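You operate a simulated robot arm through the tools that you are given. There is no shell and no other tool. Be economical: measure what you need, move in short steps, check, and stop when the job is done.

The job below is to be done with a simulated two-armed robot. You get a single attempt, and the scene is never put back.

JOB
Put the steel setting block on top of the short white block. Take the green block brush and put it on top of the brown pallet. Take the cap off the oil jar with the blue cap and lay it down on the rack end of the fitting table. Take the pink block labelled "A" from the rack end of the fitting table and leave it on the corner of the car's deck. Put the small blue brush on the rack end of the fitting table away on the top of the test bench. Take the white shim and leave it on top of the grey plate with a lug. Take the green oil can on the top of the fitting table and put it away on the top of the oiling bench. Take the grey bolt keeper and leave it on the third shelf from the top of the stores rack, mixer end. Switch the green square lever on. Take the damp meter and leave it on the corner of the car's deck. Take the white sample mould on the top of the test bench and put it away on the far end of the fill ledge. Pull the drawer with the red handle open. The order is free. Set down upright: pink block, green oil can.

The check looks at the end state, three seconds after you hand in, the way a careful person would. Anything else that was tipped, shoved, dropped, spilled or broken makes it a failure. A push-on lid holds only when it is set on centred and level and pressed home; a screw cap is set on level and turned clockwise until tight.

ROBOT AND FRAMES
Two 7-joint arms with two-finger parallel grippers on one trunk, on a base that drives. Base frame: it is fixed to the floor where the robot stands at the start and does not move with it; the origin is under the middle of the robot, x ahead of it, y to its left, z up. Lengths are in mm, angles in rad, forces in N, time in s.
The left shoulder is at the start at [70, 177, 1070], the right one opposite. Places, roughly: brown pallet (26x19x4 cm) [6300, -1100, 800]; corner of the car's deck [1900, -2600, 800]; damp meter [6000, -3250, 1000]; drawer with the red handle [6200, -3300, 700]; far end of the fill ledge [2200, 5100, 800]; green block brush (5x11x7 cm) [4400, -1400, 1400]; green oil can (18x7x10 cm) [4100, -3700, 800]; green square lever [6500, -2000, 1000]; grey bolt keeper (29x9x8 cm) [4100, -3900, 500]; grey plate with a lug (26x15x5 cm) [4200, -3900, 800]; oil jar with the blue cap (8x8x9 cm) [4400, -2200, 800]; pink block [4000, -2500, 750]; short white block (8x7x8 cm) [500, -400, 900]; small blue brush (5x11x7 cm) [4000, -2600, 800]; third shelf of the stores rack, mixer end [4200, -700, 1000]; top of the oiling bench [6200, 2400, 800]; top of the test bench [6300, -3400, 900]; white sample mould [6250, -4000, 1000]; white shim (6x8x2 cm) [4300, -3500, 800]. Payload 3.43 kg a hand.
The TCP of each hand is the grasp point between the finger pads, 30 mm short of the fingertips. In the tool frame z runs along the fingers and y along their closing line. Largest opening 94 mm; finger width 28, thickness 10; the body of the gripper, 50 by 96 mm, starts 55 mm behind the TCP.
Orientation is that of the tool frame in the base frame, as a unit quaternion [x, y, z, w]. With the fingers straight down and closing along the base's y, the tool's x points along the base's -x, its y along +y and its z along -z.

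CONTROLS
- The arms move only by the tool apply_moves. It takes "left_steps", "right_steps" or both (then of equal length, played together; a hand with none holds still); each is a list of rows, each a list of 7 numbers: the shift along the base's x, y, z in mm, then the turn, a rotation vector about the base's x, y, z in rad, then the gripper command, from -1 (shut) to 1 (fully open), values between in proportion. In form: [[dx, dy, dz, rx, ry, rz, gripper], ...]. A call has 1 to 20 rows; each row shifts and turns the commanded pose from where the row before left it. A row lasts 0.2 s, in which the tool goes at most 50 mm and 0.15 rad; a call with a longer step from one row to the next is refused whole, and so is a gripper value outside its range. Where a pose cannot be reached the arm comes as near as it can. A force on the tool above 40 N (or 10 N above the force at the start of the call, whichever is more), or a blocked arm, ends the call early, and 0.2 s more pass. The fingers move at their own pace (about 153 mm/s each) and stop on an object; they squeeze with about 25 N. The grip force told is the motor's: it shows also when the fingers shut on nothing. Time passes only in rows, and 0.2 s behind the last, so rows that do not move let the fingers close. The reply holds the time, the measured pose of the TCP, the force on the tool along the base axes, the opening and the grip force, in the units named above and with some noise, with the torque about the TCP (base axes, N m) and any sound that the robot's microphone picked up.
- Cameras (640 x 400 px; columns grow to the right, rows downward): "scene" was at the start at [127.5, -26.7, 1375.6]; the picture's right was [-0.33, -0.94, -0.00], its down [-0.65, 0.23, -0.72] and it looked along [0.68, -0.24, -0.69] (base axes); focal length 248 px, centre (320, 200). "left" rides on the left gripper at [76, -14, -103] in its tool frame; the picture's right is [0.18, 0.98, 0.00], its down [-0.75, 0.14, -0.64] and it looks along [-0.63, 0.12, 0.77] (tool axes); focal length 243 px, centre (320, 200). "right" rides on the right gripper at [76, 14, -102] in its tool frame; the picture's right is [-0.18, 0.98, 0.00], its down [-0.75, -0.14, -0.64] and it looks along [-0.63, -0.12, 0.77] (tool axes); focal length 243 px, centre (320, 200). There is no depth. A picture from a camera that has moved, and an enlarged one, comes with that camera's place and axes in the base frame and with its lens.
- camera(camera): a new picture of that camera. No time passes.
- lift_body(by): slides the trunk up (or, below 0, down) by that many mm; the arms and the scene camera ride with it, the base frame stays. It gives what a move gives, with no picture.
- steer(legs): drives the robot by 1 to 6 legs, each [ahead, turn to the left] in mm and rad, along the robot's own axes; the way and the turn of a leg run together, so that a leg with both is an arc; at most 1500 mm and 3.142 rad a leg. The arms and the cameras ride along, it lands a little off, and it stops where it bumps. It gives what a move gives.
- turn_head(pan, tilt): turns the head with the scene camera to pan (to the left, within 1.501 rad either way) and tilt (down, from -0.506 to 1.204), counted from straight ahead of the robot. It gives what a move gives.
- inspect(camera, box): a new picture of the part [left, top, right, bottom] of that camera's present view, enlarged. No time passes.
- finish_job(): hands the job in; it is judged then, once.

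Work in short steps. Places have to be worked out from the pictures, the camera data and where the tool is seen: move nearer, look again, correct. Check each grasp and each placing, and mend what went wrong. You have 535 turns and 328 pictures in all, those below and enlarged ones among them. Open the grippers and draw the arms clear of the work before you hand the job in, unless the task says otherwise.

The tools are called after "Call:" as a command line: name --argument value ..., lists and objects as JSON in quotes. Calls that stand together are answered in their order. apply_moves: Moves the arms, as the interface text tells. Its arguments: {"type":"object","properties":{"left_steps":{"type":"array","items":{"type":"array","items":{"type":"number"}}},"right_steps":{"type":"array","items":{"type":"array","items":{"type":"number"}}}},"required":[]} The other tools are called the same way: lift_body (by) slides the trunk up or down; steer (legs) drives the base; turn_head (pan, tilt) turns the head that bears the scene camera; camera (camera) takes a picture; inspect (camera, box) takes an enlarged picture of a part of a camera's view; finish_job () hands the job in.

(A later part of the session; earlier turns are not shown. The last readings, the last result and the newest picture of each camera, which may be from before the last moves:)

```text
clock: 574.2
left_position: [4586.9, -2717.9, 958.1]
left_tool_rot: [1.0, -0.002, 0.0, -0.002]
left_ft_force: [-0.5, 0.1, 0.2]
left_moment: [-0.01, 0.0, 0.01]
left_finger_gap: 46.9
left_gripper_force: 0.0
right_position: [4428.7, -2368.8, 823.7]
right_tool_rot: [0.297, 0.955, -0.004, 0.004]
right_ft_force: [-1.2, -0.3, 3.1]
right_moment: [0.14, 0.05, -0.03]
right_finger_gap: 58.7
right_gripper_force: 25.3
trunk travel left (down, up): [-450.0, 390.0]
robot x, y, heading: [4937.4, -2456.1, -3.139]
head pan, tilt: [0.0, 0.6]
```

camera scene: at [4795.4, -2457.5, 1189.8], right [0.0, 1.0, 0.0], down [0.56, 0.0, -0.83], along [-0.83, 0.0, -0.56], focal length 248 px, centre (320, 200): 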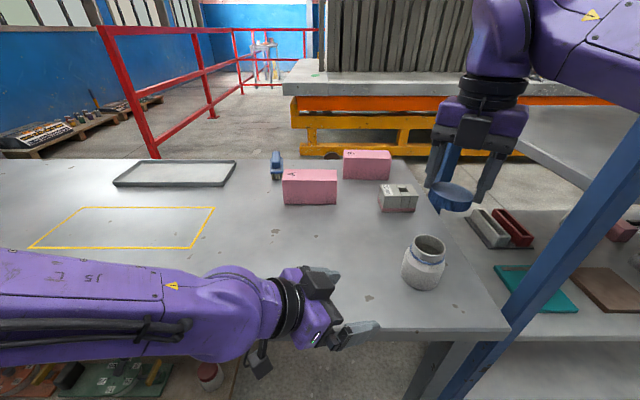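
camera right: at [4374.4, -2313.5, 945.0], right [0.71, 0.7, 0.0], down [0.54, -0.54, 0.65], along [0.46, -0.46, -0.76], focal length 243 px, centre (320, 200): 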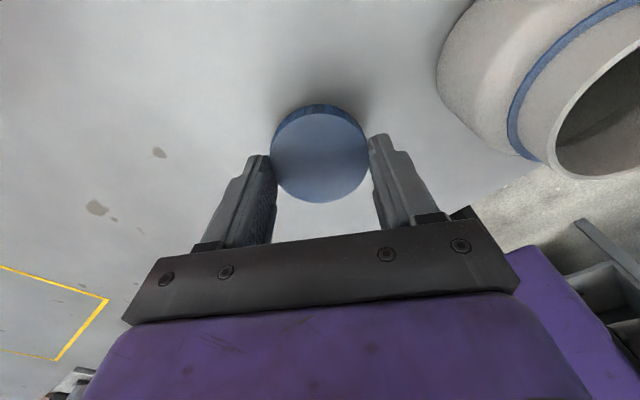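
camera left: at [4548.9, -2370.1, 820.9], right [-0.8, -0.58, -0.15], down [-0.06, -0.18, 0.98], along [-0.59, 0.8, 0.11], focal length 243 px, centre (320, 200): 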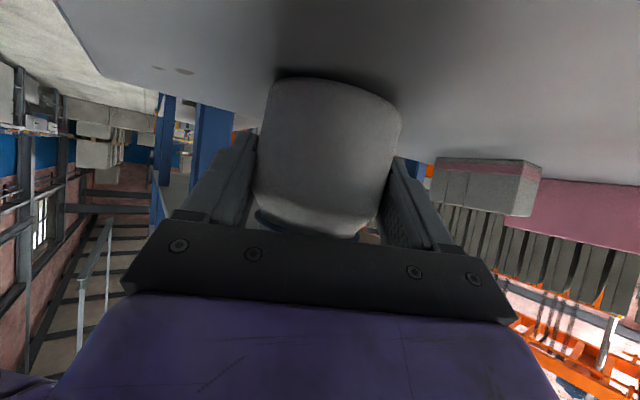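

Contact begins. I go 1.5 mm more, open and rise.

Call:
apply_moves --right_steps '[[0, 0, -1.5, 0, 0, 0, -1], [0, 0, 0, 0, 0, 0, 0], [0, 0, 0, 0, 0, 0, 0.7], [0, 0, 0, 0, 0, 0, 0.8], [0, 0, 25, 0, 0, 0, 0.8], [0, 0, 40, 0, 0, 0, 0.8], [0, 0, 45, 0, 0, 0, 0.8], [0, 0, 45, 0, 0, 0, 0.8]]'

Call:
camera --camera "scene"

```text
clock: 576.0
left_position: [4587.3, -2716.9, 957.8]
left_tool_rot: [1.0, -0.001, 0.0, -0.002]
left_ft_force: [0.3, -0.3, -0.6]
left_moment: [0.02, 0.03, -0.02]
left_finger_gap: 46.8
left_gripper_force: 0.1
right_position: [4429.9, -2368.5, 977.4]
right_tool_rot: [0.298, 0.955, -0.004, 0.003]
right_ft_force: [0.7, 0.5, -0.5]
right_moment: [-0.02, -0.01, -0.02]
right_finger_gap: 84.6
right_gripper_force: 0.1
trunk travel left (down, up): [-450.0, 390.0]
robot x, y, heading: [4931.4, -2459.0, -3.139]
head pan, tilt: [0.0, 0.6]
```

```text
125 pictures are left
camera scene: at [4795.2, -2456.7, 1189.7], right [0.0, 1.0, 0.0], down [0.56, 0.0, -0.83], along [-0.83, 0.0, -0.56], focal length 248 px, centre (320, 200)
```

scene: 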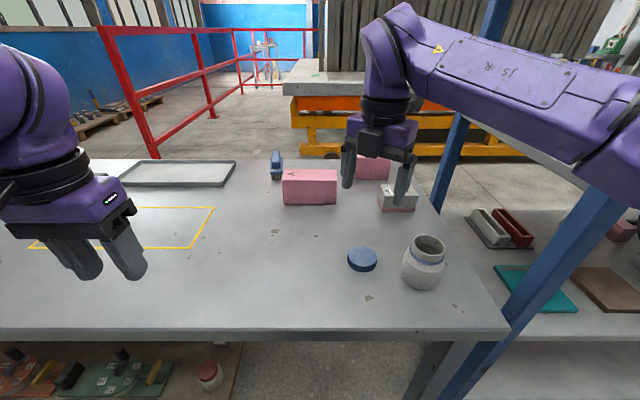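

Cap lies on the table. I rotate the right wrist back, tuck, and raise the trunk.

Call:
apply_moves --right_steps '[[5, 12, 3, 0, 0, -0.14, 0], [5, 12, 3, 0, 0, -0.14, 0], [8, 12, 3, 0, 0, -0.14, 0], [8, 12, 3, 0, 0, -0.14, 0], [8, 12, 3, 0, 0, -0.14, 0], [8, 12, 3, 0, 0, -0.14, 0], [10, 12, 0, 0, 0, -0.14, 0], [10, 12, 0, 0, 0, -0.14, 0], [10, 12, 0, 0, 0, -0.14, 0], [10, 12, 0, 0, 0, -0.14, 0], [10, 12, 0, 0, 0, -0.14, 0], [10, 12, 0, 0, 0, -0.14, 0], [10, 12, 0, 0, 0, -0.14, 0], [10, 12, 0, 0, 0, -0.14, 0], [10, 12, 0, 0, 0, -0.14, 0], [10, 12, 0, 0, 0, -0.14, 0], [0, 0, 0, 0, 0, -0.14, 0], [0, 0, 0, 0, 0, -0.11, 0]]'

Call:
lift_body --by 200

Call:
steer --legs '[[-350, 0], [0, 1.571]]'

```text
clock: 579.8
left_position: [4586.5, -2718.2, 958.8]
left_tool_rot: [1.0, -0.001, 0.0, -0.002]
left_ft_force: [0.0, 0.7, -0.4]
left_moment: [0.01, 0.0, -0.02]
left_finger_gap: 46.9
left_gripper_force: 0.1
right_position: [4570.7, -2175.9, 995.0]
right_tool_rot: [1.0, 0.024, -0.005, -0.002]
right_ft_force: [0.0, 0.6, 1.3]
right_moment: [0.0, -0.05, 0.0]
right_finger_gap: 47.0
right_gripper_force: 0.0
trunk travel left (down, up): [-450.0, 390.0]
robot x, y, heading: [4935.2, -2455.1, -3.141]
head pan, tilt: [0.0, 0.6]
```

```text
clock: 582.0
left_position: [4584.8, -2717.3, 1158.6]
left_tool_rot: [1.0, -0.001, 0.0, -0.001]
left_ft_force: [-1.5, 0.3, 0.1]
left_moment: [-0.01, -0.01, 0.01]
left_finger_gap: 46.9
left_gripper_force: 0.0
right_position: [4570.7, -2176.4, 1195.4]
right_tool_rot: [1.0, 0.025, -0.005, -0.002]
right_ft_force: [0.0, -0.5, 0.3]
right_moment: [0.0, 0.01, -0.02]
right_finger_gap: 46.9
right_gripper_force: 0.1
trunk travel left (down, up): [-650.0, 190.0]
robot x, y, heading: [4932.7, -2456.2, -3.141]
head pan, tilt: [0.0, 0.6]
```

```text
clock: 588.0
left_position: [5544.6, -2801.9, 1156.7]
left_tool_rot: [0.704, 0.71, -0.001, 0.0]
left_ft_force: [0.2, 0.3, 0.4]
left_moment: [0.03, -0.01, 0.02]
left_finger_gap: 47.0
left_gripper_force: 0.0
right_position: [5002.9, -2820.5, 1195.1]
right_tool_rot: [0.686, 0.727, -0.007, 0.002]
right_ft_force: [-0.2, -0.2, -1.0]
right_moment: [0.02, -0.02, -0.03]
right_finger_gap: 47.1
right_gripper_force: 0.0
trunk travel left (down, up): [-650.0, 190.0]
robot x, y, heading: [5274.6, -2457.9, -1.559]
head pan, tilt: [0.0, 0.6]
```

I drive to y≈−3010, face the bench and look at the damp meter.

Call:
steer --legs '[[550, 0], [0, 1.561], [230, 0]]'

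Call:
turn_head --pan -0.2 --tilt 0.65

Call:
camera --camera "scene"

```text
clock: 596.3
left_position: [5858.6, -2729.3, 1157.9]
left_tool_rot: [-0.003, 1.0, 0.0, 0.001]
left_ft_force: [1.2, -0.7, 0.5]
left_moment: [-0.02, 0.04, -0.02]
left_finger_gap: 46.9
left_gripper_force: 0.1
right_position: [5877.4, -3272.3, 1195.4]
right_tool_rot: [-0.028, 1.0, -0.003, 0.006]
right_ft_force: [-0.2, -0.1, 0.5]
right_moment: [0.0, -0.03, 0.01]
right_finger_gap: 46.8
right_gripper_force: 0.1
trunk travel left (down, up): [-650.0, 190.0]
robot x, y, heading: [5509.7, -2996.3, 0.012]
head pan, tilt: [0.0, 0.6]
```

```text
clock: 597.0
left_position: [5858.6, -2730.8, 1158.0]
left_tool_rot: [-0.003, 1.0, -0.001, 0.0]
left_ft_force: [-0.4, 0.7, -0.5]
left_moment: [-0.03, -0.02, 0.02]
left_finger_gap: 46.9
left_gripper_force: 0.0
right_position: [5877.3, -3272.2, 1194.8]
right_tool_rot: [-0.028, 1.0, -0.003, 0.006]
right_ft_force: [-0.9, -0.2, -0.2]
right_moment: [0.01, 0.02, 0.0]
right_finger_gap: 47.3
right_gripper_force: 0.1
trunk travel left (down, up): [-650.0, 190.0]
robot x, y, heading: [5510.4, -2996.1, 0.013]
head pan, tilt: [-0.201, 0.649]
```

```text
124 pictures are left
camera scene: at [5648.4, -3010.2, 1385.4], right [-0.19, -0.98, 0.0], down [-0.59, 0.11, -0.8], along [0.78, -0.15, -0.6], focal length 248 px, centre (320, 200)
```

scene: 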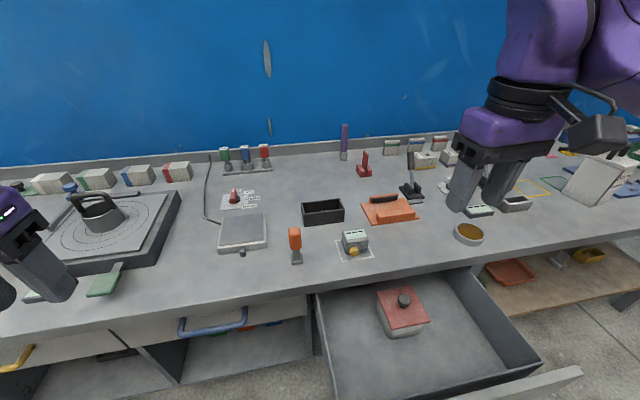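

I enlarge the meter.

Call:
inspect --camera "scene" --box '[270, 190, 450, 310]'

Call:
apply_moves --right_steps '[[20, 10, -20, 0.006, -0.012, -0.05, 0.5], [20, 10, -20, 0, 0, 0, 1], [20, 10, -20, 0, 0, 0, 1], [20, 10, -20, 0, 0, 0, 1], [20, 10, -20, 0, 0, 0, 1], [20, 10, -20, 0, 0, 0, 1], [20, 10, -20, 0, 0, 0, 1], [20, 10, -20, 0, 0, 0, 1], [0, 0, 0, 0, 0, 0, 1]]'

Call:
camera --camera "right"

```text
3.33 times, centred on (360, 250) of scene
camera zoom: at [5648.4, -3010.2, 1385.4], right [-0.19, -0.98, 0.0], down [-0.59, 0.11, -0.8], along [0.78, -0.15, -0.6], focal length 828 px, centre (187, 33)
```

zoom: 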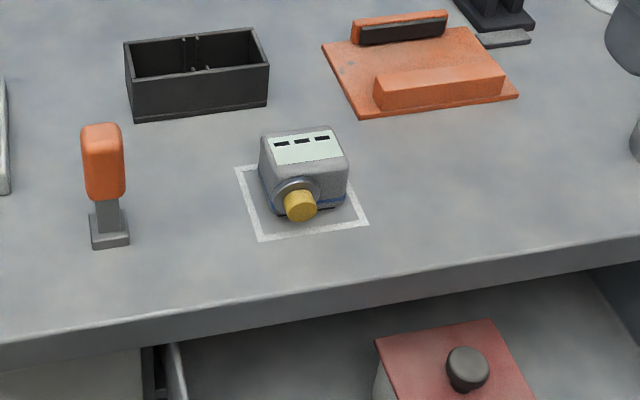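

```text
clock: 599.0
left_position: [5858.0, -2729.8, 1158.5]
left_tool_rot: [-0.002, 1.0, -0.001, 0.0]
left_ft_force: [0.4, 1.0, 0.8]
left_moment: [-0.02, 0.0, -0.01]
left_finger_gap: 46.9
left_gripper_force: 0.0
right_position: [6037.8, -3192.2, 1035.9]
right_tool_rot: [-0.002, 1.0, 0.001, 0.012]
right_ft_force: [-0.5, 0.5, -0.3]
right_moment: [0.0, -0.03, -0.01]
right_finger_gap: 94.1
right_gripper_force: 0.0
trunk travel left (down, up): [-650.0, 190.0]
robot x, y, heading: [5514.8, -2996.4, 0.01]
head pan, tilt: [-0.201, 0.649]
```

```text
122 pictures are left
camera right: at [5960.0, -3178.3, 1135.6], right [0.18, 0.98, 0.01], down [0.74, -0.14, 0.66], along [0.65, -0.11, -0.75], focal length 243 px, centre (320, 200)
```

right: 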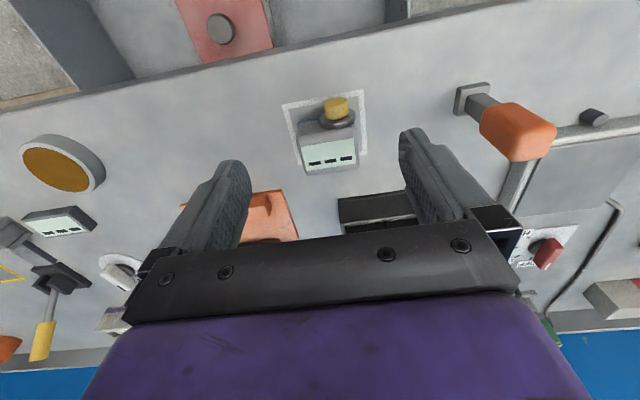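

Damp meter: centre [6092, −3192], top z 916, 57 mm wide. I centre, descend to z≈888 and grip.

Call:
apply_moves --right_steps '[[27, 0, -15, 0, 0, 0, 1], [27, 0, -20, 0, 0.02, 0, 1], [0, 0, -40, 0, 0, 0, 1], [0, 0, -40, 0, 0, 0, 1], [0, 0, -25, 0, 0, 0, 1], [0, 0, -8, 0, 0, 0, 1], [0, 0, 0, 0, 0, 0, 1]]'

Call:
camera --camera "right"

```text
clock: 600.6
left_position: [5857.0, -2730.6, 1158.7]
left_tool_rot: [-0.002, 1.0, -0.002, 0.001]
left_ft_force: [-0.4, 1.5, -0.7]
left_moment: [0.01, -0.01, 0.03]
left_finger_gap: 47.0
left_gripper_force: 0.1
right_position: [6091.1, -3190.5, 890.4]
right_tool_rot: [-0.003, 1.0, 0.001, 0.005]
right_ft_force: [6.6, -4.2, 20.9]
right_moment: [-1.2, 0.1, 0.4]
right_finger_gap: 94.2
right_gripper_force: 0.1
trunk travel left (down, up): [-650.0, 190.0]
robot x, y, heading: [5515.2, -2994.5, 0.015]
head pan, tilt: [-0.201, 0.649]
```

```text
121 pictures are left
camera right: at [6014.9, -3178.1, 991.2], right [0.18, 0.98, 0.0], down [0.75, -0.14, 0.65], along [0.64, -0.11, -0.76], focal length 243 px, centre (320, 200)
```

right: 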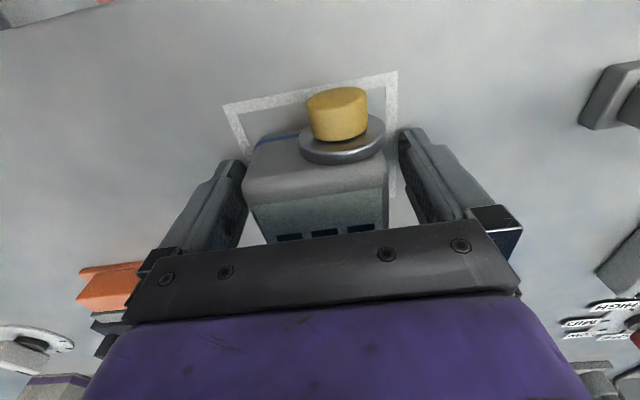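

The fingertips touched the bench (top ≈ 860). I rise 5 mm and close.

Call:
apply_moves --right_steps '[[0, 0, 5, 0, 0, 0, 1], [0, 0, 0, 0, 0, 0, 0.6], [0, 0, 0, 0, 0, 0, -1], [0, 0, 0, 0, 0, 0, -1], [0, 0, 0, 0, 0, 0, -1], [0, 0, 20, 0, 0, 0, -1], [0, 0, 40, 0, 0, 0, -1], [0, 0, 0, 0, 0, 0, -1]]'

Call:
camera --camera "right"

```text
clock: 602.4
left_position: [5859.4, -2730.8, 1158.1]
left_tool_rot: [-0.002, 1.0, -0.001, 0.0]
left_ft_force: [0.1, 0.7, 0.6]
left_moment: [0.01, -0.02, -0.01]
left_finger_gap: 46.8
left_gripper_force: 0.1
right_position: [6092.6, -3191.7, 952.2]
right_tool_rot: [-0.003, 1.0, 0.001, 0.002]
right_ft_force: [-0.4, 0.0, -3.9]
right_moment: [0.0, -0.01, 0.02]
right_finger_gap: 66.5
right_gripper_force: 24.5
trunk travel left (down, up): [-650.0, 190.0]
robot x, y, heading: [5516.4, -2993.7, 0.013]
head pan, tilt: [-0.201, 0.649]
```

```text
120 pictures are left
camera right: at [6017.4, -3179.0, 1053.8], right [0.18, 0.98, 0.0], down [0.75, -0.14, 0.64], along [0.63, -0.11, -0.77], focal length 243 px, centre (320, 200)
```

right: 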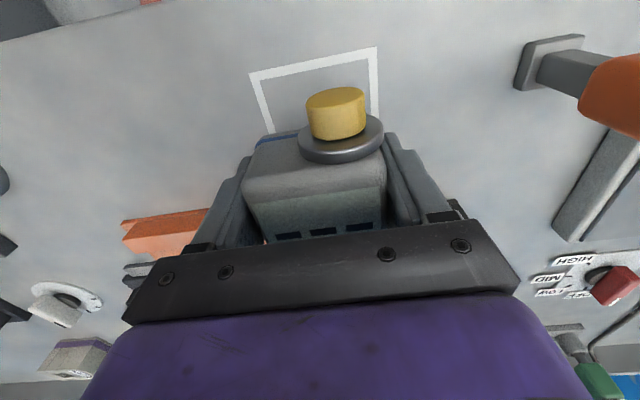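

Damp meter is held. I tuck the right hand and go on to look for the sample mould at the bench's right part.

Call:
apply_moves --right_steps '[[-20, -5, 35, 0, 0, 0, -1], [-25, -10, 35, 0, 0, 0, -1], [-30, -15, 30, 0, 0, 0, -1], [-30, -15, 30, 0, 0, 0, -1], [-35, -15, 25, 0, 0, 0, -1], [-35, -15, 20, 0, 0, 0, -1], [-30, -15, 15, 0, 0, 0, -1], [0, 0, 0, 0, 0, 0, -1]]'

Call:
steer --legs '[[-250, 0], [0, -1.583], [900, 0], [0, 1.571]]'

Call:
turn_head --pan 0 --tilt 0.5

Call:
camera --camera "scene"

```text
clock: 604.2
left_position: [5860.6, -2729.2, 1157.1]
left_tool_rot: [-0.002, 1.0, -0.001, -0.001]
left_ft_force: [0.0, 0.8, 0.1]
left_moment: [-0.02, 0.01, -0.06]
left_finger_gap: 47.1
left_gripper_force: 0.0
right_position: [5890.3, -3281.5, 1139.7]
right_tool_rot: [-0.003, 1.0, 0.0, 0.001]
right_ft_force: [-0.2, 0.1, -3.5]
right_moment: [0.01, 0.02, -0.01]
right_finger_gap: 66.4
right_gripper_force: 24.7
trunk travel left (down, up): [-650.0, 190.0]
robot x, y, heading: [5512.0, -2991.5, 0.01]
head pan, tilt: [-0.201, 0.649]
```

```text
clock: 618.1
left_position: [5597.0, -3615.8, 1158.5]
left_tool_rot: [-0.004, 1.0, -0.001, 0.0]
left_ft_force: [-0.2, 0.0, 0.7]
left_moment: [0.01, 0.01, 0.01]
left_finger_gap: 47.0
left_gripper_force: 0.0
right_position: [5629.5, -4166.7, 1140.6]
right_tool_rot: [-0.004, 1.0, 0.001, 0.002]
right_ft_force: [-0.2, -0.3, -3.9]
right_moment: [0.03, -0.01, 0.0]
right_finger_gap: 66.1
right_gripper_force: 25.0
trunk travel left (down, up): [-650.0, 190.0]
robot x, y, heading: [5254.8, -3883.5, 0.014]
head pan, tilt: [-0.201, 0.649]
```

```text
clock: 618.8
left_position: [5597.4, -3615.5, 1158.6]
left_tool_rot: [-0.004, 1.0, -0.001, -0.001]
left_ft_force: [-0.2, 0.0, -0.5]
left_moment: [0.0, -0.04, -0.01]
left_finger_gap: 47.1
left_gripper_force: 0.1
right_position: [5629.6, -4166.6, 1140.0]
right_tool_rot: [-0.005, 1.0, 0.0, 0.001]
right_ft_force: [0.1, 0.2, -3.9]
right_moment: [0.0, -0.01, -0.01]
right_finger_gap: 66.3
right_gripper_force: 25.0
trunk travel left (down, up): [-650.0, 190.0]
robot x, y, heading: [5254.6, -3879.0, 0.011]
head pan, tilt: [0.0, 0.499]
```

```text
119 pictures are left
camera scene: at [5394.2, -3879.3, 1398.7], right [0.01, -1.0, 0.0], down [-0.48, -0.01, -0.88], along [0.88, 0.01, -0.48], focal length 248 px, centre (320, 200)
```

scene: 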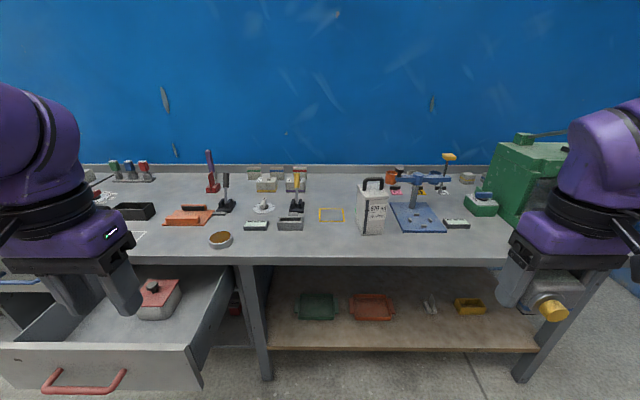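

I enlarge the white object and its neighbours.

Call:
inspect --camera "scene" --box '[300, 150, 520, 260]'

```text
2.91 times, centred on (410, 205) of scene
camera zoom: at [5394.2, -3879.3, 1398.7], right [0.01, -1.0, 0.0], down [-0.48, -0.01, -0.88], along [0.88, 0.01, -0.48], focal length 723 px, centre (58, 186)
```

zoom: 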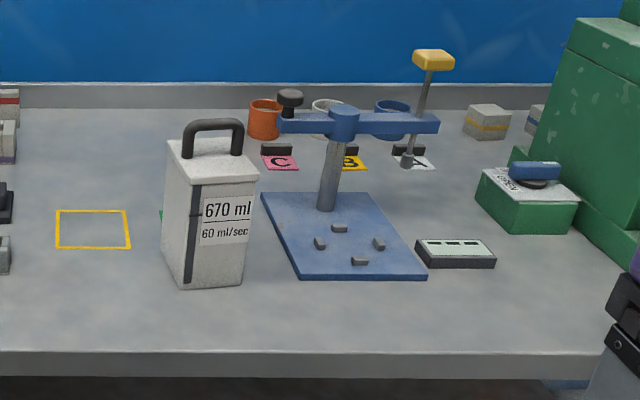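

That white box with the black handle is at the stated place, so it is the sample mould. I move to about (5640, −4160) for the left hand.

Call:
steer --legs '[[0, -0.64], [470, 0], [0, 0.628]]'

Call:
apply_moves --left_steps '[[10, -5, 0, 0, 0, -0.14, 0], [10, -5, 0, 0, 0, -0.14, 0], [10, -5, 0, 0, 0, -0.14, 0], [10, -5, 0, 0, 0, -0.14, 0], [10, -5, 0, 0, 0, -0.14, 0], [10, -5, 0, 0, 0, -0.14, 0], [10, -5, 0, 0, 0, -0.14, 0], [10, -5, 0, 0, 0, -0.14, 0], [10, -5, 0, 0, 0, -0.14, 0], [10, -5, 0, 0, 0, -0.14, 0], [10, -5, 0, 0, 0, -0.17, 0]]'

Call:
camera --camera "scene"

```text
clock: 625.0
left_position: [5988.3, -3903.2, 1157.2]
left_tool_rot: [0.012, 1.0, -0.002, 0.001]
left_ft_force: [0.2, 0.0, -0.1]
left_moment: [0.01, -0.01, 0.02]
left_finger_gap: 46.9
left_gripper_force: 0.1
right_position: [6002.8, -4454.1, 1140.5]
right_tool_rot: [0.013, 1.0, 0.001, 0.002]
right_ft_force: [0.2, -0.2, -3.6]
right_moment: [0.01, -0.03, 0.05]
right_finger_gap: 66.5
right_gripper_force: 25.0
trunk travel left (down, up): [-650.0, 190.0]
robot x, y, heading: [5637.0, -4158.1, -0.02]
head pan, tilt: [0.0, 0.499]
```

```text
refused: row 11 steps farther than a row can; nothing moved
```

```text
117 pictures are left
camera scene: at [5776.0, -4159.1, 1398.7], right [-0.02, -1.0, 0.0], down [-0.48, 0.01, -0.88], along [0.88, -0.02, -0.48], focal length 248 px, centre (320, 200)
```

scene: 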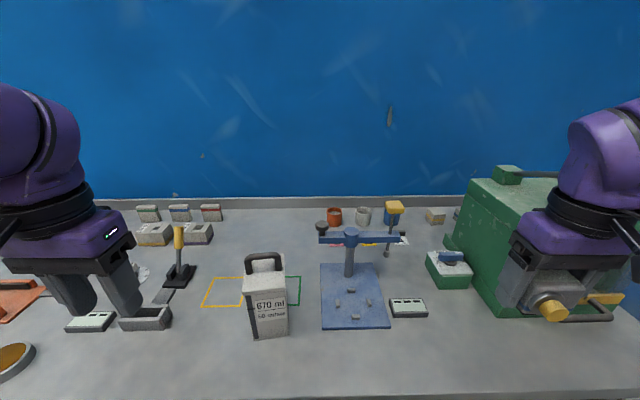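

Handle bar is at about [6148, −4055, 1066], running along y. I turn the left wrist 90° so the fingers close along x, rising a bit.

Call:
apply_moves --left_steps '[[3, -8, 5, 0, 0, -0.143, 0], [3, -8, 5, 0, 0, -0.143, 0], [3, -8, 5, 0, 0, -0.143, 0], [3, -8, 5, 0, 0, -0.143, 0], [3, -8, 5, 0, 0, -0.143, 0], [5, -8, 5, 0, 0, -0.143, 0], [5, -8, 5, 0, 0, -0.143, 0], [5, -8, 5, 0, 0, -0.143, 0], [5, -8, 5, 0, 0, -0.143, 0], [5, -8, 0, 0, 0, -0.143, 0], [5, -8, 0, 0, 0, -0.141, 0], [0, 0, 0, 0, 0, 0, 0]]'

Call:
camera --camera "left"

```text
clock: 627.6
left_position: [6033.3, -3991.0, 1204.4]
left_tool_rot: [0.716, 0.698, -0.002, 0.0]
left_ft_force: [0.6, 0.9, 0.0]
left_moment: [0.0, 0.03, -0.04]
left_finger_gap: 47.0
left_gripper_force: 0.0
right_position: [6002.0, -4453.8, 1140.5]
right_tool_rot: [0.012, 1.0, 0.001, 0.001]
right_ft_force: [0.4, -0.3, -3.0]
right_moment: [-0.02, 0.02, 0.02]
right_finger_gap: 66.5
right_gripper_force: 24.4
trunk travel left (down, up): [-650.0, 190.0]
robot x, y, heading: [5634.4, -4158.6, -0.02]
head pan, tilt: [0.0, 0.499]
```

```text
116 pictures are left
camera left: at [6022.5, -3914.8, 1305.3], right [0.99, 0.16, 0.0], down [0.12, -0.76, 0.64], along [0.1, -0.63, -0.77], focal length 243 px, centre (320, 200)
```

left: 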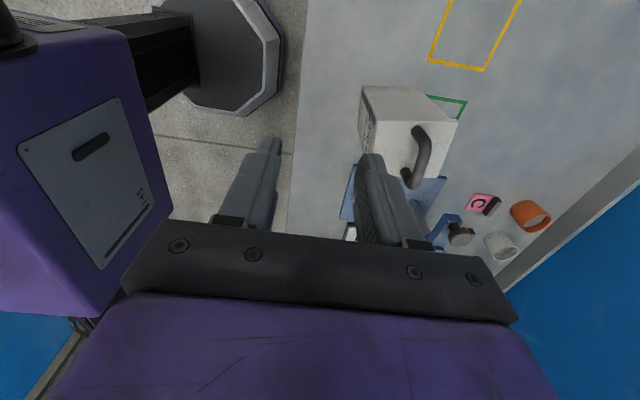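

The handle bar is seen from above, centre about [6151, −4040]. I move over it, adding 0.15 rad yaw.

Call:
apply_moves --left_steps '[[24, -10, 0, 0, 0, 0.05, 0], [24, -10, 0, 0, 0, 0.05, 0.2], [24, -10, 0, 0, 0, 0.05, 0.2], [24, -10, -20, 0, 0, 0, 0.2], [22, -9, -30, 0, 0, 0, 0.2], [0, 0, 0, 0, 0, 0, 0.2]]'

Call:
camera --camera "left"

Call:
inspect --camera "scene" --box '[180, 180, 360, 350]'

```text
clock: 629.0
left_position: [6149.8, -4038.6, 1153.8]
left_tool_rot: [0.661, 0.75, 0.0, 0.0]
left_ft_force: [0.9, -0.6, 0.5]
left_moment: [-0.01, -0.04, 0.0]
left_finger_gap: 56.6
left_gripper_force: 0.0
right_position: [6001.2, -4454.4, 1140.8]
right_tool_rot: [0.012, 1.0, 0.0, 0.004]
right_ft_force: [-0.3, 0.1, -4.6]
right_moment: [0.0, -0.02, 0.02]
right_finger_gap: 66.3
right_gripper_force: 24.7
trunk travel left (down, up): [-650.0, 190.0]
robot x, y, heading: [5631.9, -4156.8, -0.025]
head pan, tilt: [0.0, 0.499]
```

```text
115 pictures are left
camera left: at [6128.3, -3964.9, 1255.4], right [0.95, 0.31, 0.0], down [0.24, -0.73, 0.64], along [0.19, -0.61, -0.77], focal length 243 px, centre (320, 200)
```

left: 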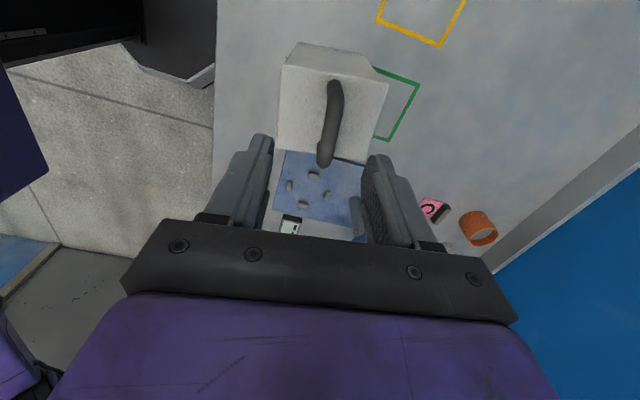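

```text
2.35 times, centred on (270, 265) of scene
camera zoom: at [5775.1, -4159.0, 1398.9], right [-0.02, -1.0, 0.0], down [-0.48, 0.01, -0.88], along [0.88, -0.02, -0.48], focal length 585 px, centre (438, 47)
```

zoom: 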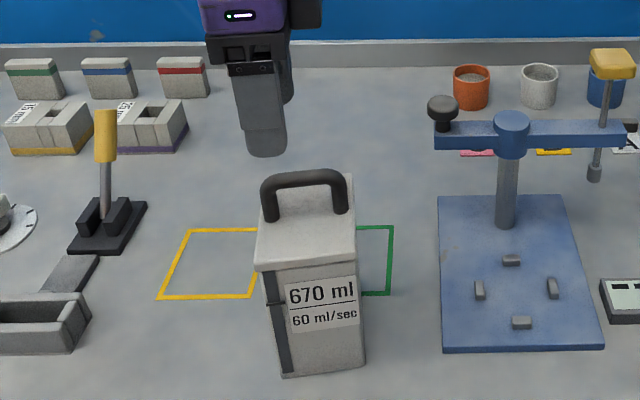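

Bar centre [6156, −4044]. I centre and lower to z≈1069 over the bar.

Call:
apply_moves --left_steps '[[6, -5, -25, 0, 0, 0.02, 0.2], [0, 0, -25, 0, 0, 0, 0.2], [0, 0, -20, 0, 0, 0, 0.2], [0, 0, -10, 0, 0, 0, 0.2], [0, 0, -5, 0, 0, 0, 0.2], [0, 0, 0, 0, 0, 0, 0.2]]'

Call:
camera --camera "left"

Call:
inspect --camera "scene" --box '[180, 180, 360, 350]'

```text
clock: 630.4
left_position: [6157.4, -4045.6, 1067.4]
left_tool_rot: [0.654, 0.756, -0.001, -0.001]
left_ft_force: [0.5, -0.1, -0.2]
left_moment: [0.03, 0.0, 0.0]
left_finger_gap: 56.4
left_gripper_force: 0.1
right_position: [6002.6, -4454.6, 1140.0]
right_tool_rot: [0.012, 1.0, 0.002, 0.002]
right_ft_force: [-0.5, -0.1, -3.2]
right_moment: [0.03, 0.0, -0.05]
right_finger_gap: 66.2
right_gripper_force: 25.2
trunk travel left (down, up): [-650.0, 190.0]
robot x, y, heading: [5634.9, -4155.6, -0.015]
head pan, tilt: [0.0, 0.499]
```

```text
113 pictures are left
camera left: at [6133.2, -3971.7, 1169.1], right [0.95, 0.32, 0.0], down [0.25, -0.72, 0.64], along [0.21, -0.61, -0.77], focal length 243 px, centre (320, 200)
```

left: 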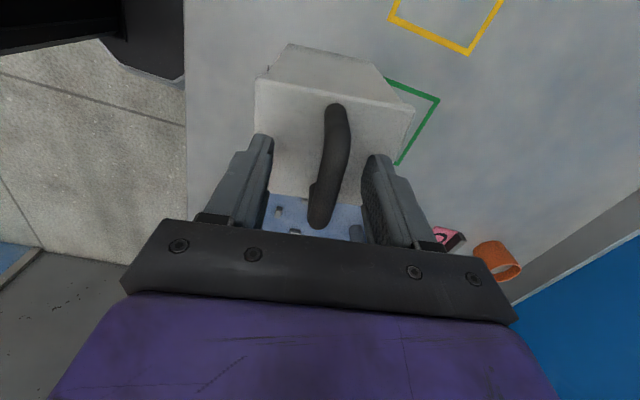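

```text
2.35 times, centred on (270, 265) of scene
camera zoom: at [5776.1, -4159.2, 1398.7], right [-0.02, -1.0, 0.0], down [-0.48, 0.01, -0.88], along [0.88, -0.02, -0.48], focal length 585 px, centre (438, 47)
```

zoom: 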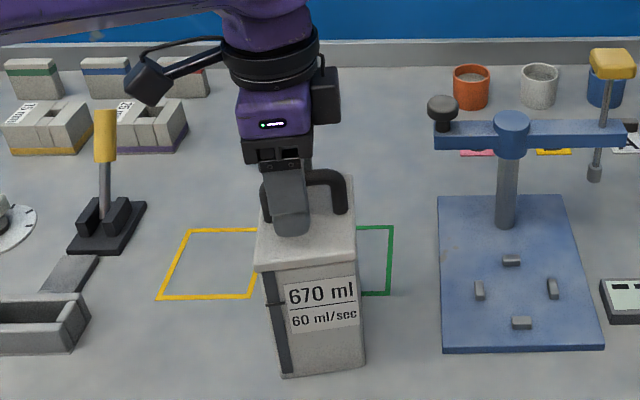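

The bar lies between the fingers. I close and lift slightly.

Call:
apply_moves --left_steps '[[0, -3, 0, 0, 0, 0, 0.2], [0, 0, 0, 0, 0, 0, -1], [0, 0, 0, 0, 0, 0, -1], [0, 0, 0, 0, 0, 0, -1], [0, 0, 15, 0, 0, 0, -1], [0, 0, 25, 0, 0, 0, -1], [0, 0, 0, 0, 0, 0, -1]]'

Call:
inspect --camera "scene" --box '[180, 180, 360, 350]'

```text
clock: 632.0
left_position: [6158.4, -4049.2, 1108.7]
left_tool_rot: [0.654, 0.756, -0.001, -0.001]
left_ft_force: [-0.4, -0.4, -2.5]
left_moment: [0.01, -0.02, -0.02]
left_finger_gap: 13.3
left_gripper_force: 24.7
right_position: [6001.5, -4454.6, 1139.9]
right_tool_rot: [0.012, 1.0, 0.001, 0.002]
right_ft_force: [0.5, 0.6, -4.6]
right_moment: [0.0, 0.0, 0.0]
right_finger_gap: 66.3
right_gripper_force: 24.9
trunk travel left (down, up): [-650.0, 190.0]
robot x, y, heading: [5631.1, -4156.6, -0.022]
head pan, tilt: [0.0, 0.499]
```

```text
2.35 times, centred on (270, 265) of scene
camera zoom: at [5777.0, -4158.9, 1398.6], right [-0.02, -1.0, 0.0], down [-0.48, 0.01, -0.88], along [0.88, -0.02, -0.48], focal length 585 px, centre (438, 47)
```

zoom: 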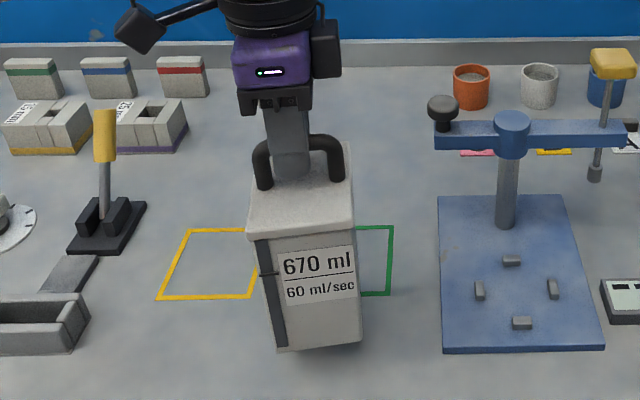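

The mould hangs level (0.25 kg). I lift it high and tuck the left hand, then back off.

Call:
apply_moves --left_steps '[[0, 0, 40, 0, 0, 0, -1], [-15, 15, 40, 0, 0, 0, -1], [-25, 25, 25, 0, 0, 0, -1], [-30, 30, 5, 0, 0, 0, -1], [-30, 30, 0, 0, 0, 0, -1], [-30, 25, 0, 0, 0, 0, -1], [-25, 20, 0, 0, 0, 0, -1], [0, 0, 0, 0, 0, 0, -1]]'

Call:
steer --legs '[[-350, 0]]'

Call:
camera --camera "scene"

```text
clock: 633.8
left_position: [6003.1, -3900.8, 1214.8]
left_tool_rot: [0.655, 0.756, -0.001, 0.0]
left_ft_force: [0.5, -1.0, -2.6]
left_moment: [0.02, 0.03, -0.01]
left_finger_gap: 13.4
left_gripper_force: 24.7
right_position: [6002.8, -4453.8, 1139.6]
right_tool_rot: [0.012, 1.0, 0.001, 0.002]
right_ft_force: [0.3, -0.5, -4.0]
right_moment: [0.02, -0.05, -0.01]
right_finger_gap: 66.4
right_gripper_force: 24.4
trunk travel left (down, up): [-650.0, 190.0]
robot x, y, heading: [5636.6, -4157.6, -0.022]
head pan, tilt: [0.0, 0.499]
```

```text
clock: 636.1
left_position: [5653.1, -3895.3, 1216.0]
left_tool_rot: [0.656, 0.755, -0.001, 0.0]
left_ft_force: [-1.2, -0.3, -1.8]
left_moment: [-0.02, -0.05, -0.03]
left_finger_gap: 13.5
left_gripper_force: 25.1
right_position: [5651.2, -4447.6, 1140.4]
right_tool_rot: [0.014, 1.0, 0.001, 0.001]
right_ft_force: [-0.4, -0.3, -3.2]
right_moment: [-0.01, 0.01, 0.0]
right_finger_gap: 66.4
right_gripper_force: 24.3
trunk travel left (down, up): [-650.0, 190.0]
robot x, y, heading: [5284.0, -4147.3, -0.026]
head pan, tilt: [0.0, 0.499]
```

```text
110 pictures are left
camera scene: at [5426.0, -4151.7, 1398.7], right [-0.03, -1.0, 0.0], down [-0.48, 0.01, -0.88], along [0.88, -0.02, -0.48], focal length 248 px, centre (320, 200)
```

scene: 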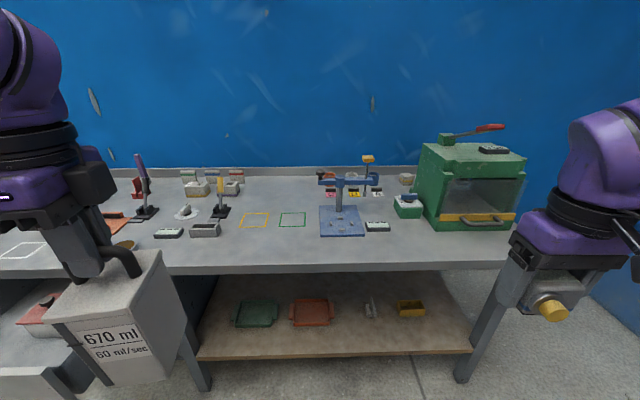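

I drive around the south end of the fitting table toward the car's deck, in stages.

Call:
steer --legs '[[0, -1.545], [900, 0], [0, -1.571]]'

Call:
turn_head --pan 0 --tilt 0.4

Call:
camera --camera "scene"

```text
clock: 648.4
left_position: [4929.7, -5326.1, 1214.8]
left_tool_rot: [0.771, -0.636, 0.001, -0.002]
left_ft_force: [0.4, 0.4, -2.0]
left_moment: [-0.02, -0.02, 0.01]
left_finger_gap: 13.2
left_gripper_force: 25.0
right_position: [4905.8, -4773.0, 1140.3]
right_tool_rot: [1.0, 0.01, -0.002, 0.001]
right_ft_force: [0.3, -0.6, -3.9]
right_moment: [0.0, 0.0, -0.01]
right_finger_gap: 66.6
right_gripper_force: 25.1
trunk travel left (down, up): [-650.0, 190.0]
robot x, y, heading: [5284.8, -5054.5, -3.12]
head pan, tilt: [0.0, 0.499]
```

```text
clock: 649.0
left_position: [4928.9, -5325.1, 1216.2]
left_tool_rot: [0.771, -0.637, 0.002, -0.001]
left_ft_force: [-0.5, 0.2, -2.4]
left_moment: [-0.02, -0.02, 0.0]
left_finger_gap: 13.5
left_gripper_force: 24.8
right_position: [4905.1, -4772.7, 1141.9]
right_tool_rot: [1.0, 0.01, -0.001, 0.001]
right_ft_force: [0.3, 0.0, -4.1]
right_moment: [0.0, -0.01, 0.02]
right_finger_gap: 66.5
right_gripper_force: 24.7
trunk travel left (down, up): [-650.0, 190.0]
robot x, y, heading: [5287.4, -5050.4, -3.113]
head pan, tilt: [0.0, 0.4]
```

```text
109 pictures are left
camera scene: at [5142.7, -5056.7, 1407.8], right [-0.02, 1.0, 0.0], down [0.39, 0.01, -0.92], along [-0.92, -0.02, -0.39], focal length 248 px, centre (320, 200)
```

scene: 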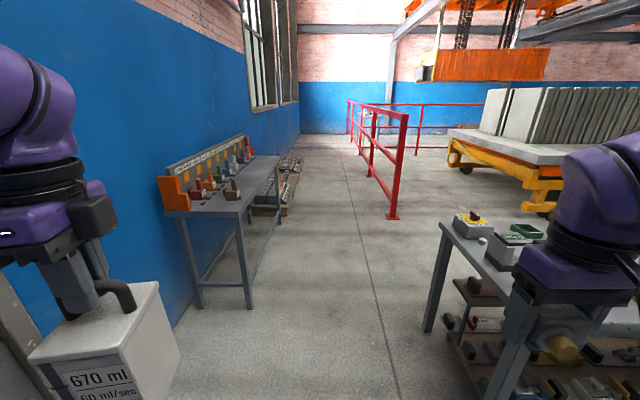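

The lane is clear between the wall table and the fitting table. I correct the heading and drive on, then north.

Call:
steer --legs '[[0, -0.06], [1500, 0], [560, 0], [0, -1.54]]'

Call:
steer --legs '[[1500, 0]]'

Call:
turn_head --pan 0.6 --tilt 0.4

Call:
camera --camera "scene"

```text
clock: 663.7
left_position: [2945.4, -4622.7, 1215.4]
left_tool_rot: [-0.067, 0.998, -0.002, 0.002]
left_ft_force: [-0.6, 0.2, -2.1]
left_moment: [0.0, 0.01, -0.02]
left_finger_gap: 13.0
left_gripper_force: 24.9
right_position: [3498.8, -4628.5, 1139.0]
right_tool_rot: [-0.695, 0.719, 0.001, 0.002]
right_ft_force: [-0.4, -0.5, -3.1]
right_moment: [0.0, 0.01, -0.01]
right_finger_gap: 66.3
right_gripper_force: 25.3
trunk travel left (down, up): [-650.0, 190.0]
robot x, y, heading: [3199.8, -4992.1, 1.545]
head pan, tilt: [0.0, 0.4]
```

```text
clock: 671.1
left_position: [3001.3, -3121.2, 1216.3]
left_tool_rot: [-0.063, 0.998, -0.003, 0.0]
left_ft_force: [-0.7, -0.2, -3.8]
left_moment: [0.01, 0.03, 0.03]
left_finger_gap: 13.1
left_gripper_force: 25.1
right_position: [3555.5, -3132.5, 1140.7]
right_tool_rot: [-0.692, 0.722, 0.001, 0.002]
right_ft_force: [-0.3, -0.1, -2.7]
right_moment: [0.0, -0.04, 0.02]
right_finger_gap: 66.5
right_gripper_force: 24.8
trunk travel left (down, up): [-650.0, 190.0]
robot x, y, heading: [3248.0, -3494.3, 1.535]
head pan, tilt: [0.0, 0.4]
```

```text
clock: 672.1
left_position: [3002.3, -3119.9, 1216.0]
left_tool_rot: [-0.063, 0.998, -0.002, -0.001]
left_ft_force: [-1.0, 0.9, -1.9]
left_moment: [-0.01, 0.0, -0.02]
left_finger_gap: 13.3
left_gripper_force: 24.8
right_position: [3554.7, -3133.8, 1140.0]
right_tool_rot: [-0.691, 0.723, 0.001, 0.001]
right_ft_force: [1.6, 0.7, -4.1]
right_moment: [-0.02, 0.03, -0.03]
right_finger_gap: 66.5
right_gripper_force: 25.2
trunk travel left (down, up): [-650.0, 190.0]
robot x, y, heading: [3248.1, -3493.4, 1.529]
head pan, tilt: [0.6, 0.4]
```

```text
108 pictures are left
camera scene: at [3202.6, -3365.0, 1407.9], right [0.85, 0.53, 0.0], down [0.21, -0.33, -0.92], along [-0.49, 0.78, -0.39], focal length 248 px, centre (320, 200)
```

scene: 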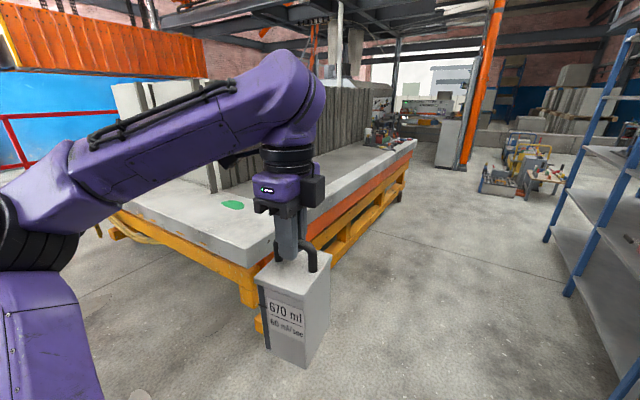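

Deck corner edge is at about (2563, −2880), green mark at (2090, −2530). I approach the deck from the south side: to (1970, −3490), then face north.

Call:
steer --legs '[[0, 1.613], [1280, 0], [0, -1.571], [320, 0]]'

Call:
turn_head --pan 0 --tilt 0.6

Call:
camera --camera "scene"

```text
clock: 688.1
left_position: [1698.3, -2808.5, 1216.4]
left_tool_rot: [-0.08, 0.997, 0.0, 0.0]
left_ft_force: [1.0, 0.6, -2.8]
left_moment: [-0.01, 0.01, 0.04]
left_finger_gap: 13.1
left_gripper_force: 24.9
right_position: [2251.2, -2800.9, 1141.2]
right_tool_rot: [-0.704, 0.711, 0.001, 0.002]
right_ft_force: [0.1, 0.6, -3.2]
right_moment: [-0.01, -0.01, 0.0]
right_finger_gap: 66.4
right_gripper_force: 24.8
trunk travel left (down, up): [-650.0, 190.0]
robot x, y, heading: [1958.2, -3173.6, 1.566]
head pan, tilt: [0.6, 0.4]
```

```text
clock: 689.1
left_position: [1697.9, -2808.1, 1216.0]
left_tool_rot: [-0.078, 0.997, -0.002, 0.001]
left_ft_force: [0.5, -0.2, -2.4]
left_moment: [0.01, 0.01, -0.01]
left_finger_gap: 13.5
left_gripper_force: 25.5
right_position: [2250.5, -2801.7, 1140.2]
right_tool_rot: [-0.704, 0.711, 0.001, 0.001]
right_ft_force: [-0.3, 0.3, -3.2]
right_moment: [-0.01, -0.02, 0.03]
right_finger_gap: 66.3
right_gripper_force: 25.5
trunk travel left (down, up): [-650.0, 190.0]
robot x, y, heading: [1957.8, -3171.8, 1.568]
head pan, tilt: [0.0, 0.6]
```

```text
107 pictures are left
camera scene: at [1959.3, -3032.9, 1389.7], right [1.0, -0.01, 0.0], down [0.0, -0.57, -0.82], along [0.01, 0.82, -0.57], focal length 248 px, centre (320, 200)
```

scene: 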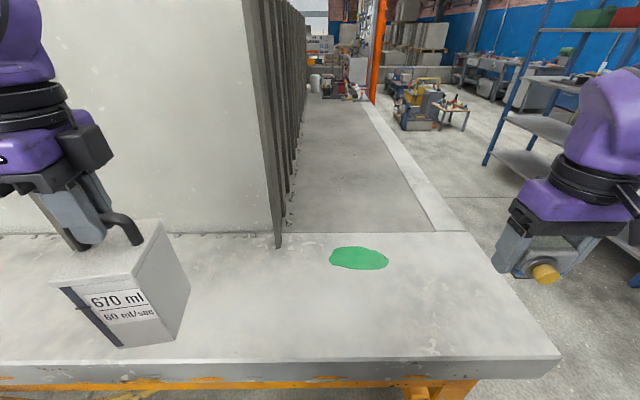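

I carry the damp meter over [2095, −2645] beside the green mark and lower it.

Call:
apply_moves --right_steps '[[-26, 26, -20, 0, 0, 0, -1], [-26, 26, -25, 0, 0, 0, -1], [-26, 26, -25, 0, 0, 0, -1], [-26, 26, -30, 0, 0, 0, -1], [-26, 26, -30, 0, 0, 0, -1], [-26, 26, -30, 0, 0, 0, -1], [0, 0, -40, 0, 0, 0, -1], [0, 0, -30, 0, 0, 0, -1], [0, 0, -20, 0, 0, 0, -1], [0, 0, -10, 0, 0, 0, -1], [0, 0, -5, 0, 0, 0, -1], [0, 0, 0, 0, 0, 0, -1]]'

Call:
camera --camera "scene"

```text
clock: 691.7
left_position: [1698.8, -2806.6, 1216.6]
left_tool_rot: [-0.079, 0.997, -0.001, 0.001]
left_ft_force: [-0.6, 0.1, -2.4]
left_moment: [0.05, 0.0, -0.04]
left_finger_gap: 13.5
left_gripper_force: 24.5
right_position: [2093.9, -2645.5, 876.2]
right_tool_rot: [-0.704, 0.711, 0.001, 0.001]
right_ft_force: [0.5, -0.1, -3.8]
right_moment: [0.0, -0.03, -0.01]
right_finger_gap: 66.2
right_gripper_force: 25.1
trunk travel left (down, up): [-650.0, 190.0]
robot x, y, heading: [1954.5, -3174.5, 1.559]
head pan, tilt: [0.0, 0.6]
```

```text
106 pictures are left
camera scene: at [1959.3, -3032.5, 1389.6], right [1.0, -0.01, 0.0], down [0.0, -0.57, -0.82], along [0.01, 0.82, -0.57], focal length 248 px, centre (320, 200)
```

scene: 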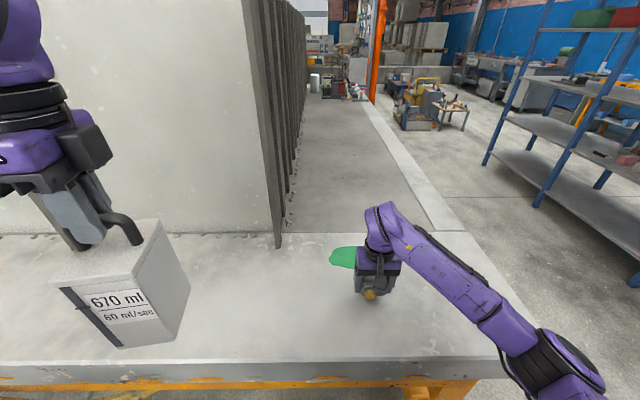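

I lower in small rows to contact.

Call:
apply_moves --right_steps '[[0, 0, -5, 0, 0, 0, -1], [0, 0, -4, 0, 0, 0, -1], [0, 0, -4, 0, 0, 0, -1], [0, 0, -3, 0, 0, 0, -1], [0, 0, -3, 0, 0, 0, -1], [0, 0, 0, 0, 0, 0, -1]]'

```text
clock: 693.1
left_position: [1697.4, -2807.2, 1215.2]
left_tool_rot: [-0.079, 0.997, -0.001, 0.0]
left_ft_force: [0.6, 0.5, -2.8]
left_moment: [-0.01, 0.02, 0.01]
left_finger_gap: 13.1
left_gripper_force: 25.2
right_position: [2095.5, -2645.0, 856.7]
right_tool_rot: [-0.703, 0.711, 0.002, 0.001]
right_ft_force: [0.5, -0.6, -4.7]
right_moment: [-0.01, 0.03, 0.03]
right_finger_gap: 66.1
right_gripper_force: 25.0
trunk travel left (down, up): [-650.0, 190.0]
robot x, y, heading: [1961.4, -3171.8, 1.564]
head pan, tilt: [0.0, 0.6]
```

No contact yet; further down.

Call:
apply_moves --right_steps '[[0, 0, -4, 0, 0, 0, -1], [0, 0, -3, 0, 0, 0, -1], [0, 0, -3, 0, 0, 0, -1], [0, 0, -3, 0, 0, 0, -1], [0, 0, -2, 0, 0, 0, -1], [0, 0, 0, 0, 0, 0, -1]]'

Call:
camera --camera "right"

```text
clock: 694.2
left_position: [1697.2, -2810.2, 1217.6]
left_tool_rot: [-0.078, 0.997, -0.001, 0.0]
left_ft_force: [-0.1, 0.2, -1.9]
left_moment: [-0.01, 0.01, 0.02]
left_finger_gap: 13.5
left_gripper_force: 24.9
right_position: [2096.0, -2644.0, 849.7]
right_tool_rot: [-0.703, 0.712, 0.008, 0.004]
right_ft_force: [1.4, -9.9, 17.0]
right_moment: [-0.57, -0.77, -0.44]
right_finger_gap: 66.3
right_gripper_force: 24.5
trunk travel left (down, up): [-650.0, 190.0]
robot x, y, heading: [1956.7, -3175.1, 1.559]
head pan, tilt: [0.0, 0.6]
stopped in row 5 (right hand): the force on the tool passed its limit (the readings are from after the stop); the commanded pose is now the measured one
```

```text
105 pictures are left
camera right: at [2081.8, -2723.0, 950.9], right [-0.98, 0.2, 0.01], down [0.15, 0.74, 0.65], along [0.12, 0.64, -0.76], focal length 243 px, centre (320, 200)
```

right: 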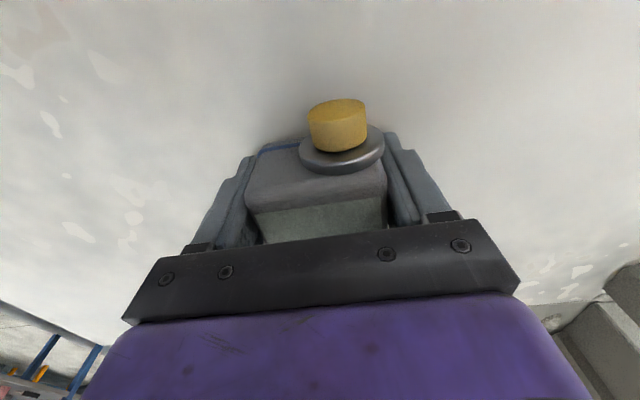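

Contact. I ease up 1.5 mm, release and rise.

Call:
apply_moves --right_steps '[[0, 0, 1.5, 0, 0, 0, -1], [0, 0, 0, 0, 0, 0, 0.5], [0, 0, 0, 0, 0, 0, 0.8], [0, 0, 0, 0, 0, 0, 0.8], [0, 0, 25, 0, 0, 0, 0.8], [0, 0, 45, 0, 0, 0, 0.8], [0, 0, 45, 0, 0, 0, 0.8], [0, 0, 45, 0, 0, 0, 0.8], [20, -30, 30, 0, 0, 0, 0.5], [25, -30, 30, 0, 0, 0, 0], [25, -35, 20, 0, 0, 0, 0], [30, -35, 15, 0, 0, 0, 0], [30, -30, 15, 0, 0, 0, 0]]'

Call:
camera --camera "scene"

```text
clock: 697.0
left_position: [1698.9, -2810.0, 1216.4]
left_tool_rot: [-0.079, 0.997, 0.0, 0.0]
left_ft_force: [-0.3, -0.2, -2.5]
left_moment: [-0.01, -0.01, 0.03]
left_finger_gap: 13.5
left_gripper_force: 24.7
right_position: [2225.2, -2803.9, 1118.5]
right_tool_rot: [-0.704, 0.71, 0.007, 0.004]
right_ft_force: [0.3, 0.1, 0.5]
right_moment: [-0.01, 0.05, 0.0]
right_finger_gap: 47.3
right_gripper_force: 0.1
trunk travel left (down, up): [-650.0, 190.0]
robot x, y, heading: [1959.2, -3170.8, 1.565]
head pan, tilt: [0.0, 0.6]
```

```text
104 pictures are left
camera scene: at [1960.3, -3035.0, 1389.9], right [1.0, -0.01, 0.0], down [0.0, -0.56, -0.83], along [0.01, 0.83, -0.56], focal length 248 px, centre (320, 200)
```

scene: 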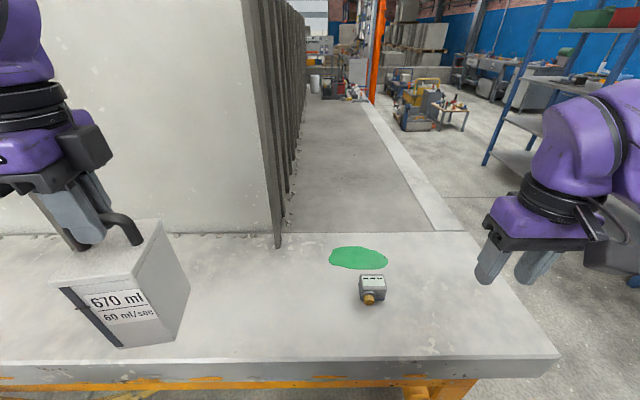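

The damp meter rests beside the mark. Next the pink block A from the west side of the fitting table.

Call:
steer --legs '[[0, -1.565], [780, 0], [0, 0.88], [930, 0], [0, -0.88]]'

Call:
camera --camera "scene"

```text
clock: 714.0
left_position: [3680.1, -2197.5, 1216.8]
left_tool_rot: [0.645, 0.764, -0.001, -0.002]
left_ft_force: [-0.2, 0.3, -1.9]
left_moment: [0.01, 0.0, 0.0]
left_finger_gap: 13.4
left_gripper_force: 25.1
right_position: [3689.7, -2723.8, 1117.2]
right_tool_rot: [0.001, 1.0, 0.001, 0.007]
right_ft_force: [-0.3, 1.7, 0.7]
right_moment: [0.02, -0.02, 0.03]
right_finger_gap: 46.8
right_gripper_force: 0.1
trunk travel left (down, up): [-650.0, 190.0]
robot x, y, heading: [3317.8, -2463.8, 0.004]
head pan, tilt: [0.0, 0.6]
```

```text
103 pictures are left
camera scene: at [3456.1, -2461.4, 1389.7], right [0.0, -1.0, 0.0], down [-0.57, 0.0, -0.82], along [0.82, 0.0, -0.57], focal length 248 px, centre (320, 200)
```

scene: 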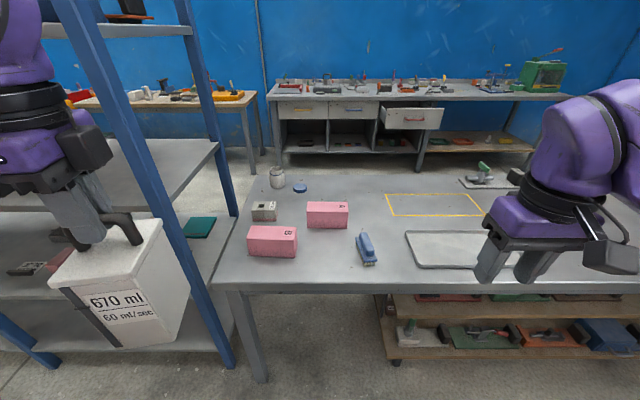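

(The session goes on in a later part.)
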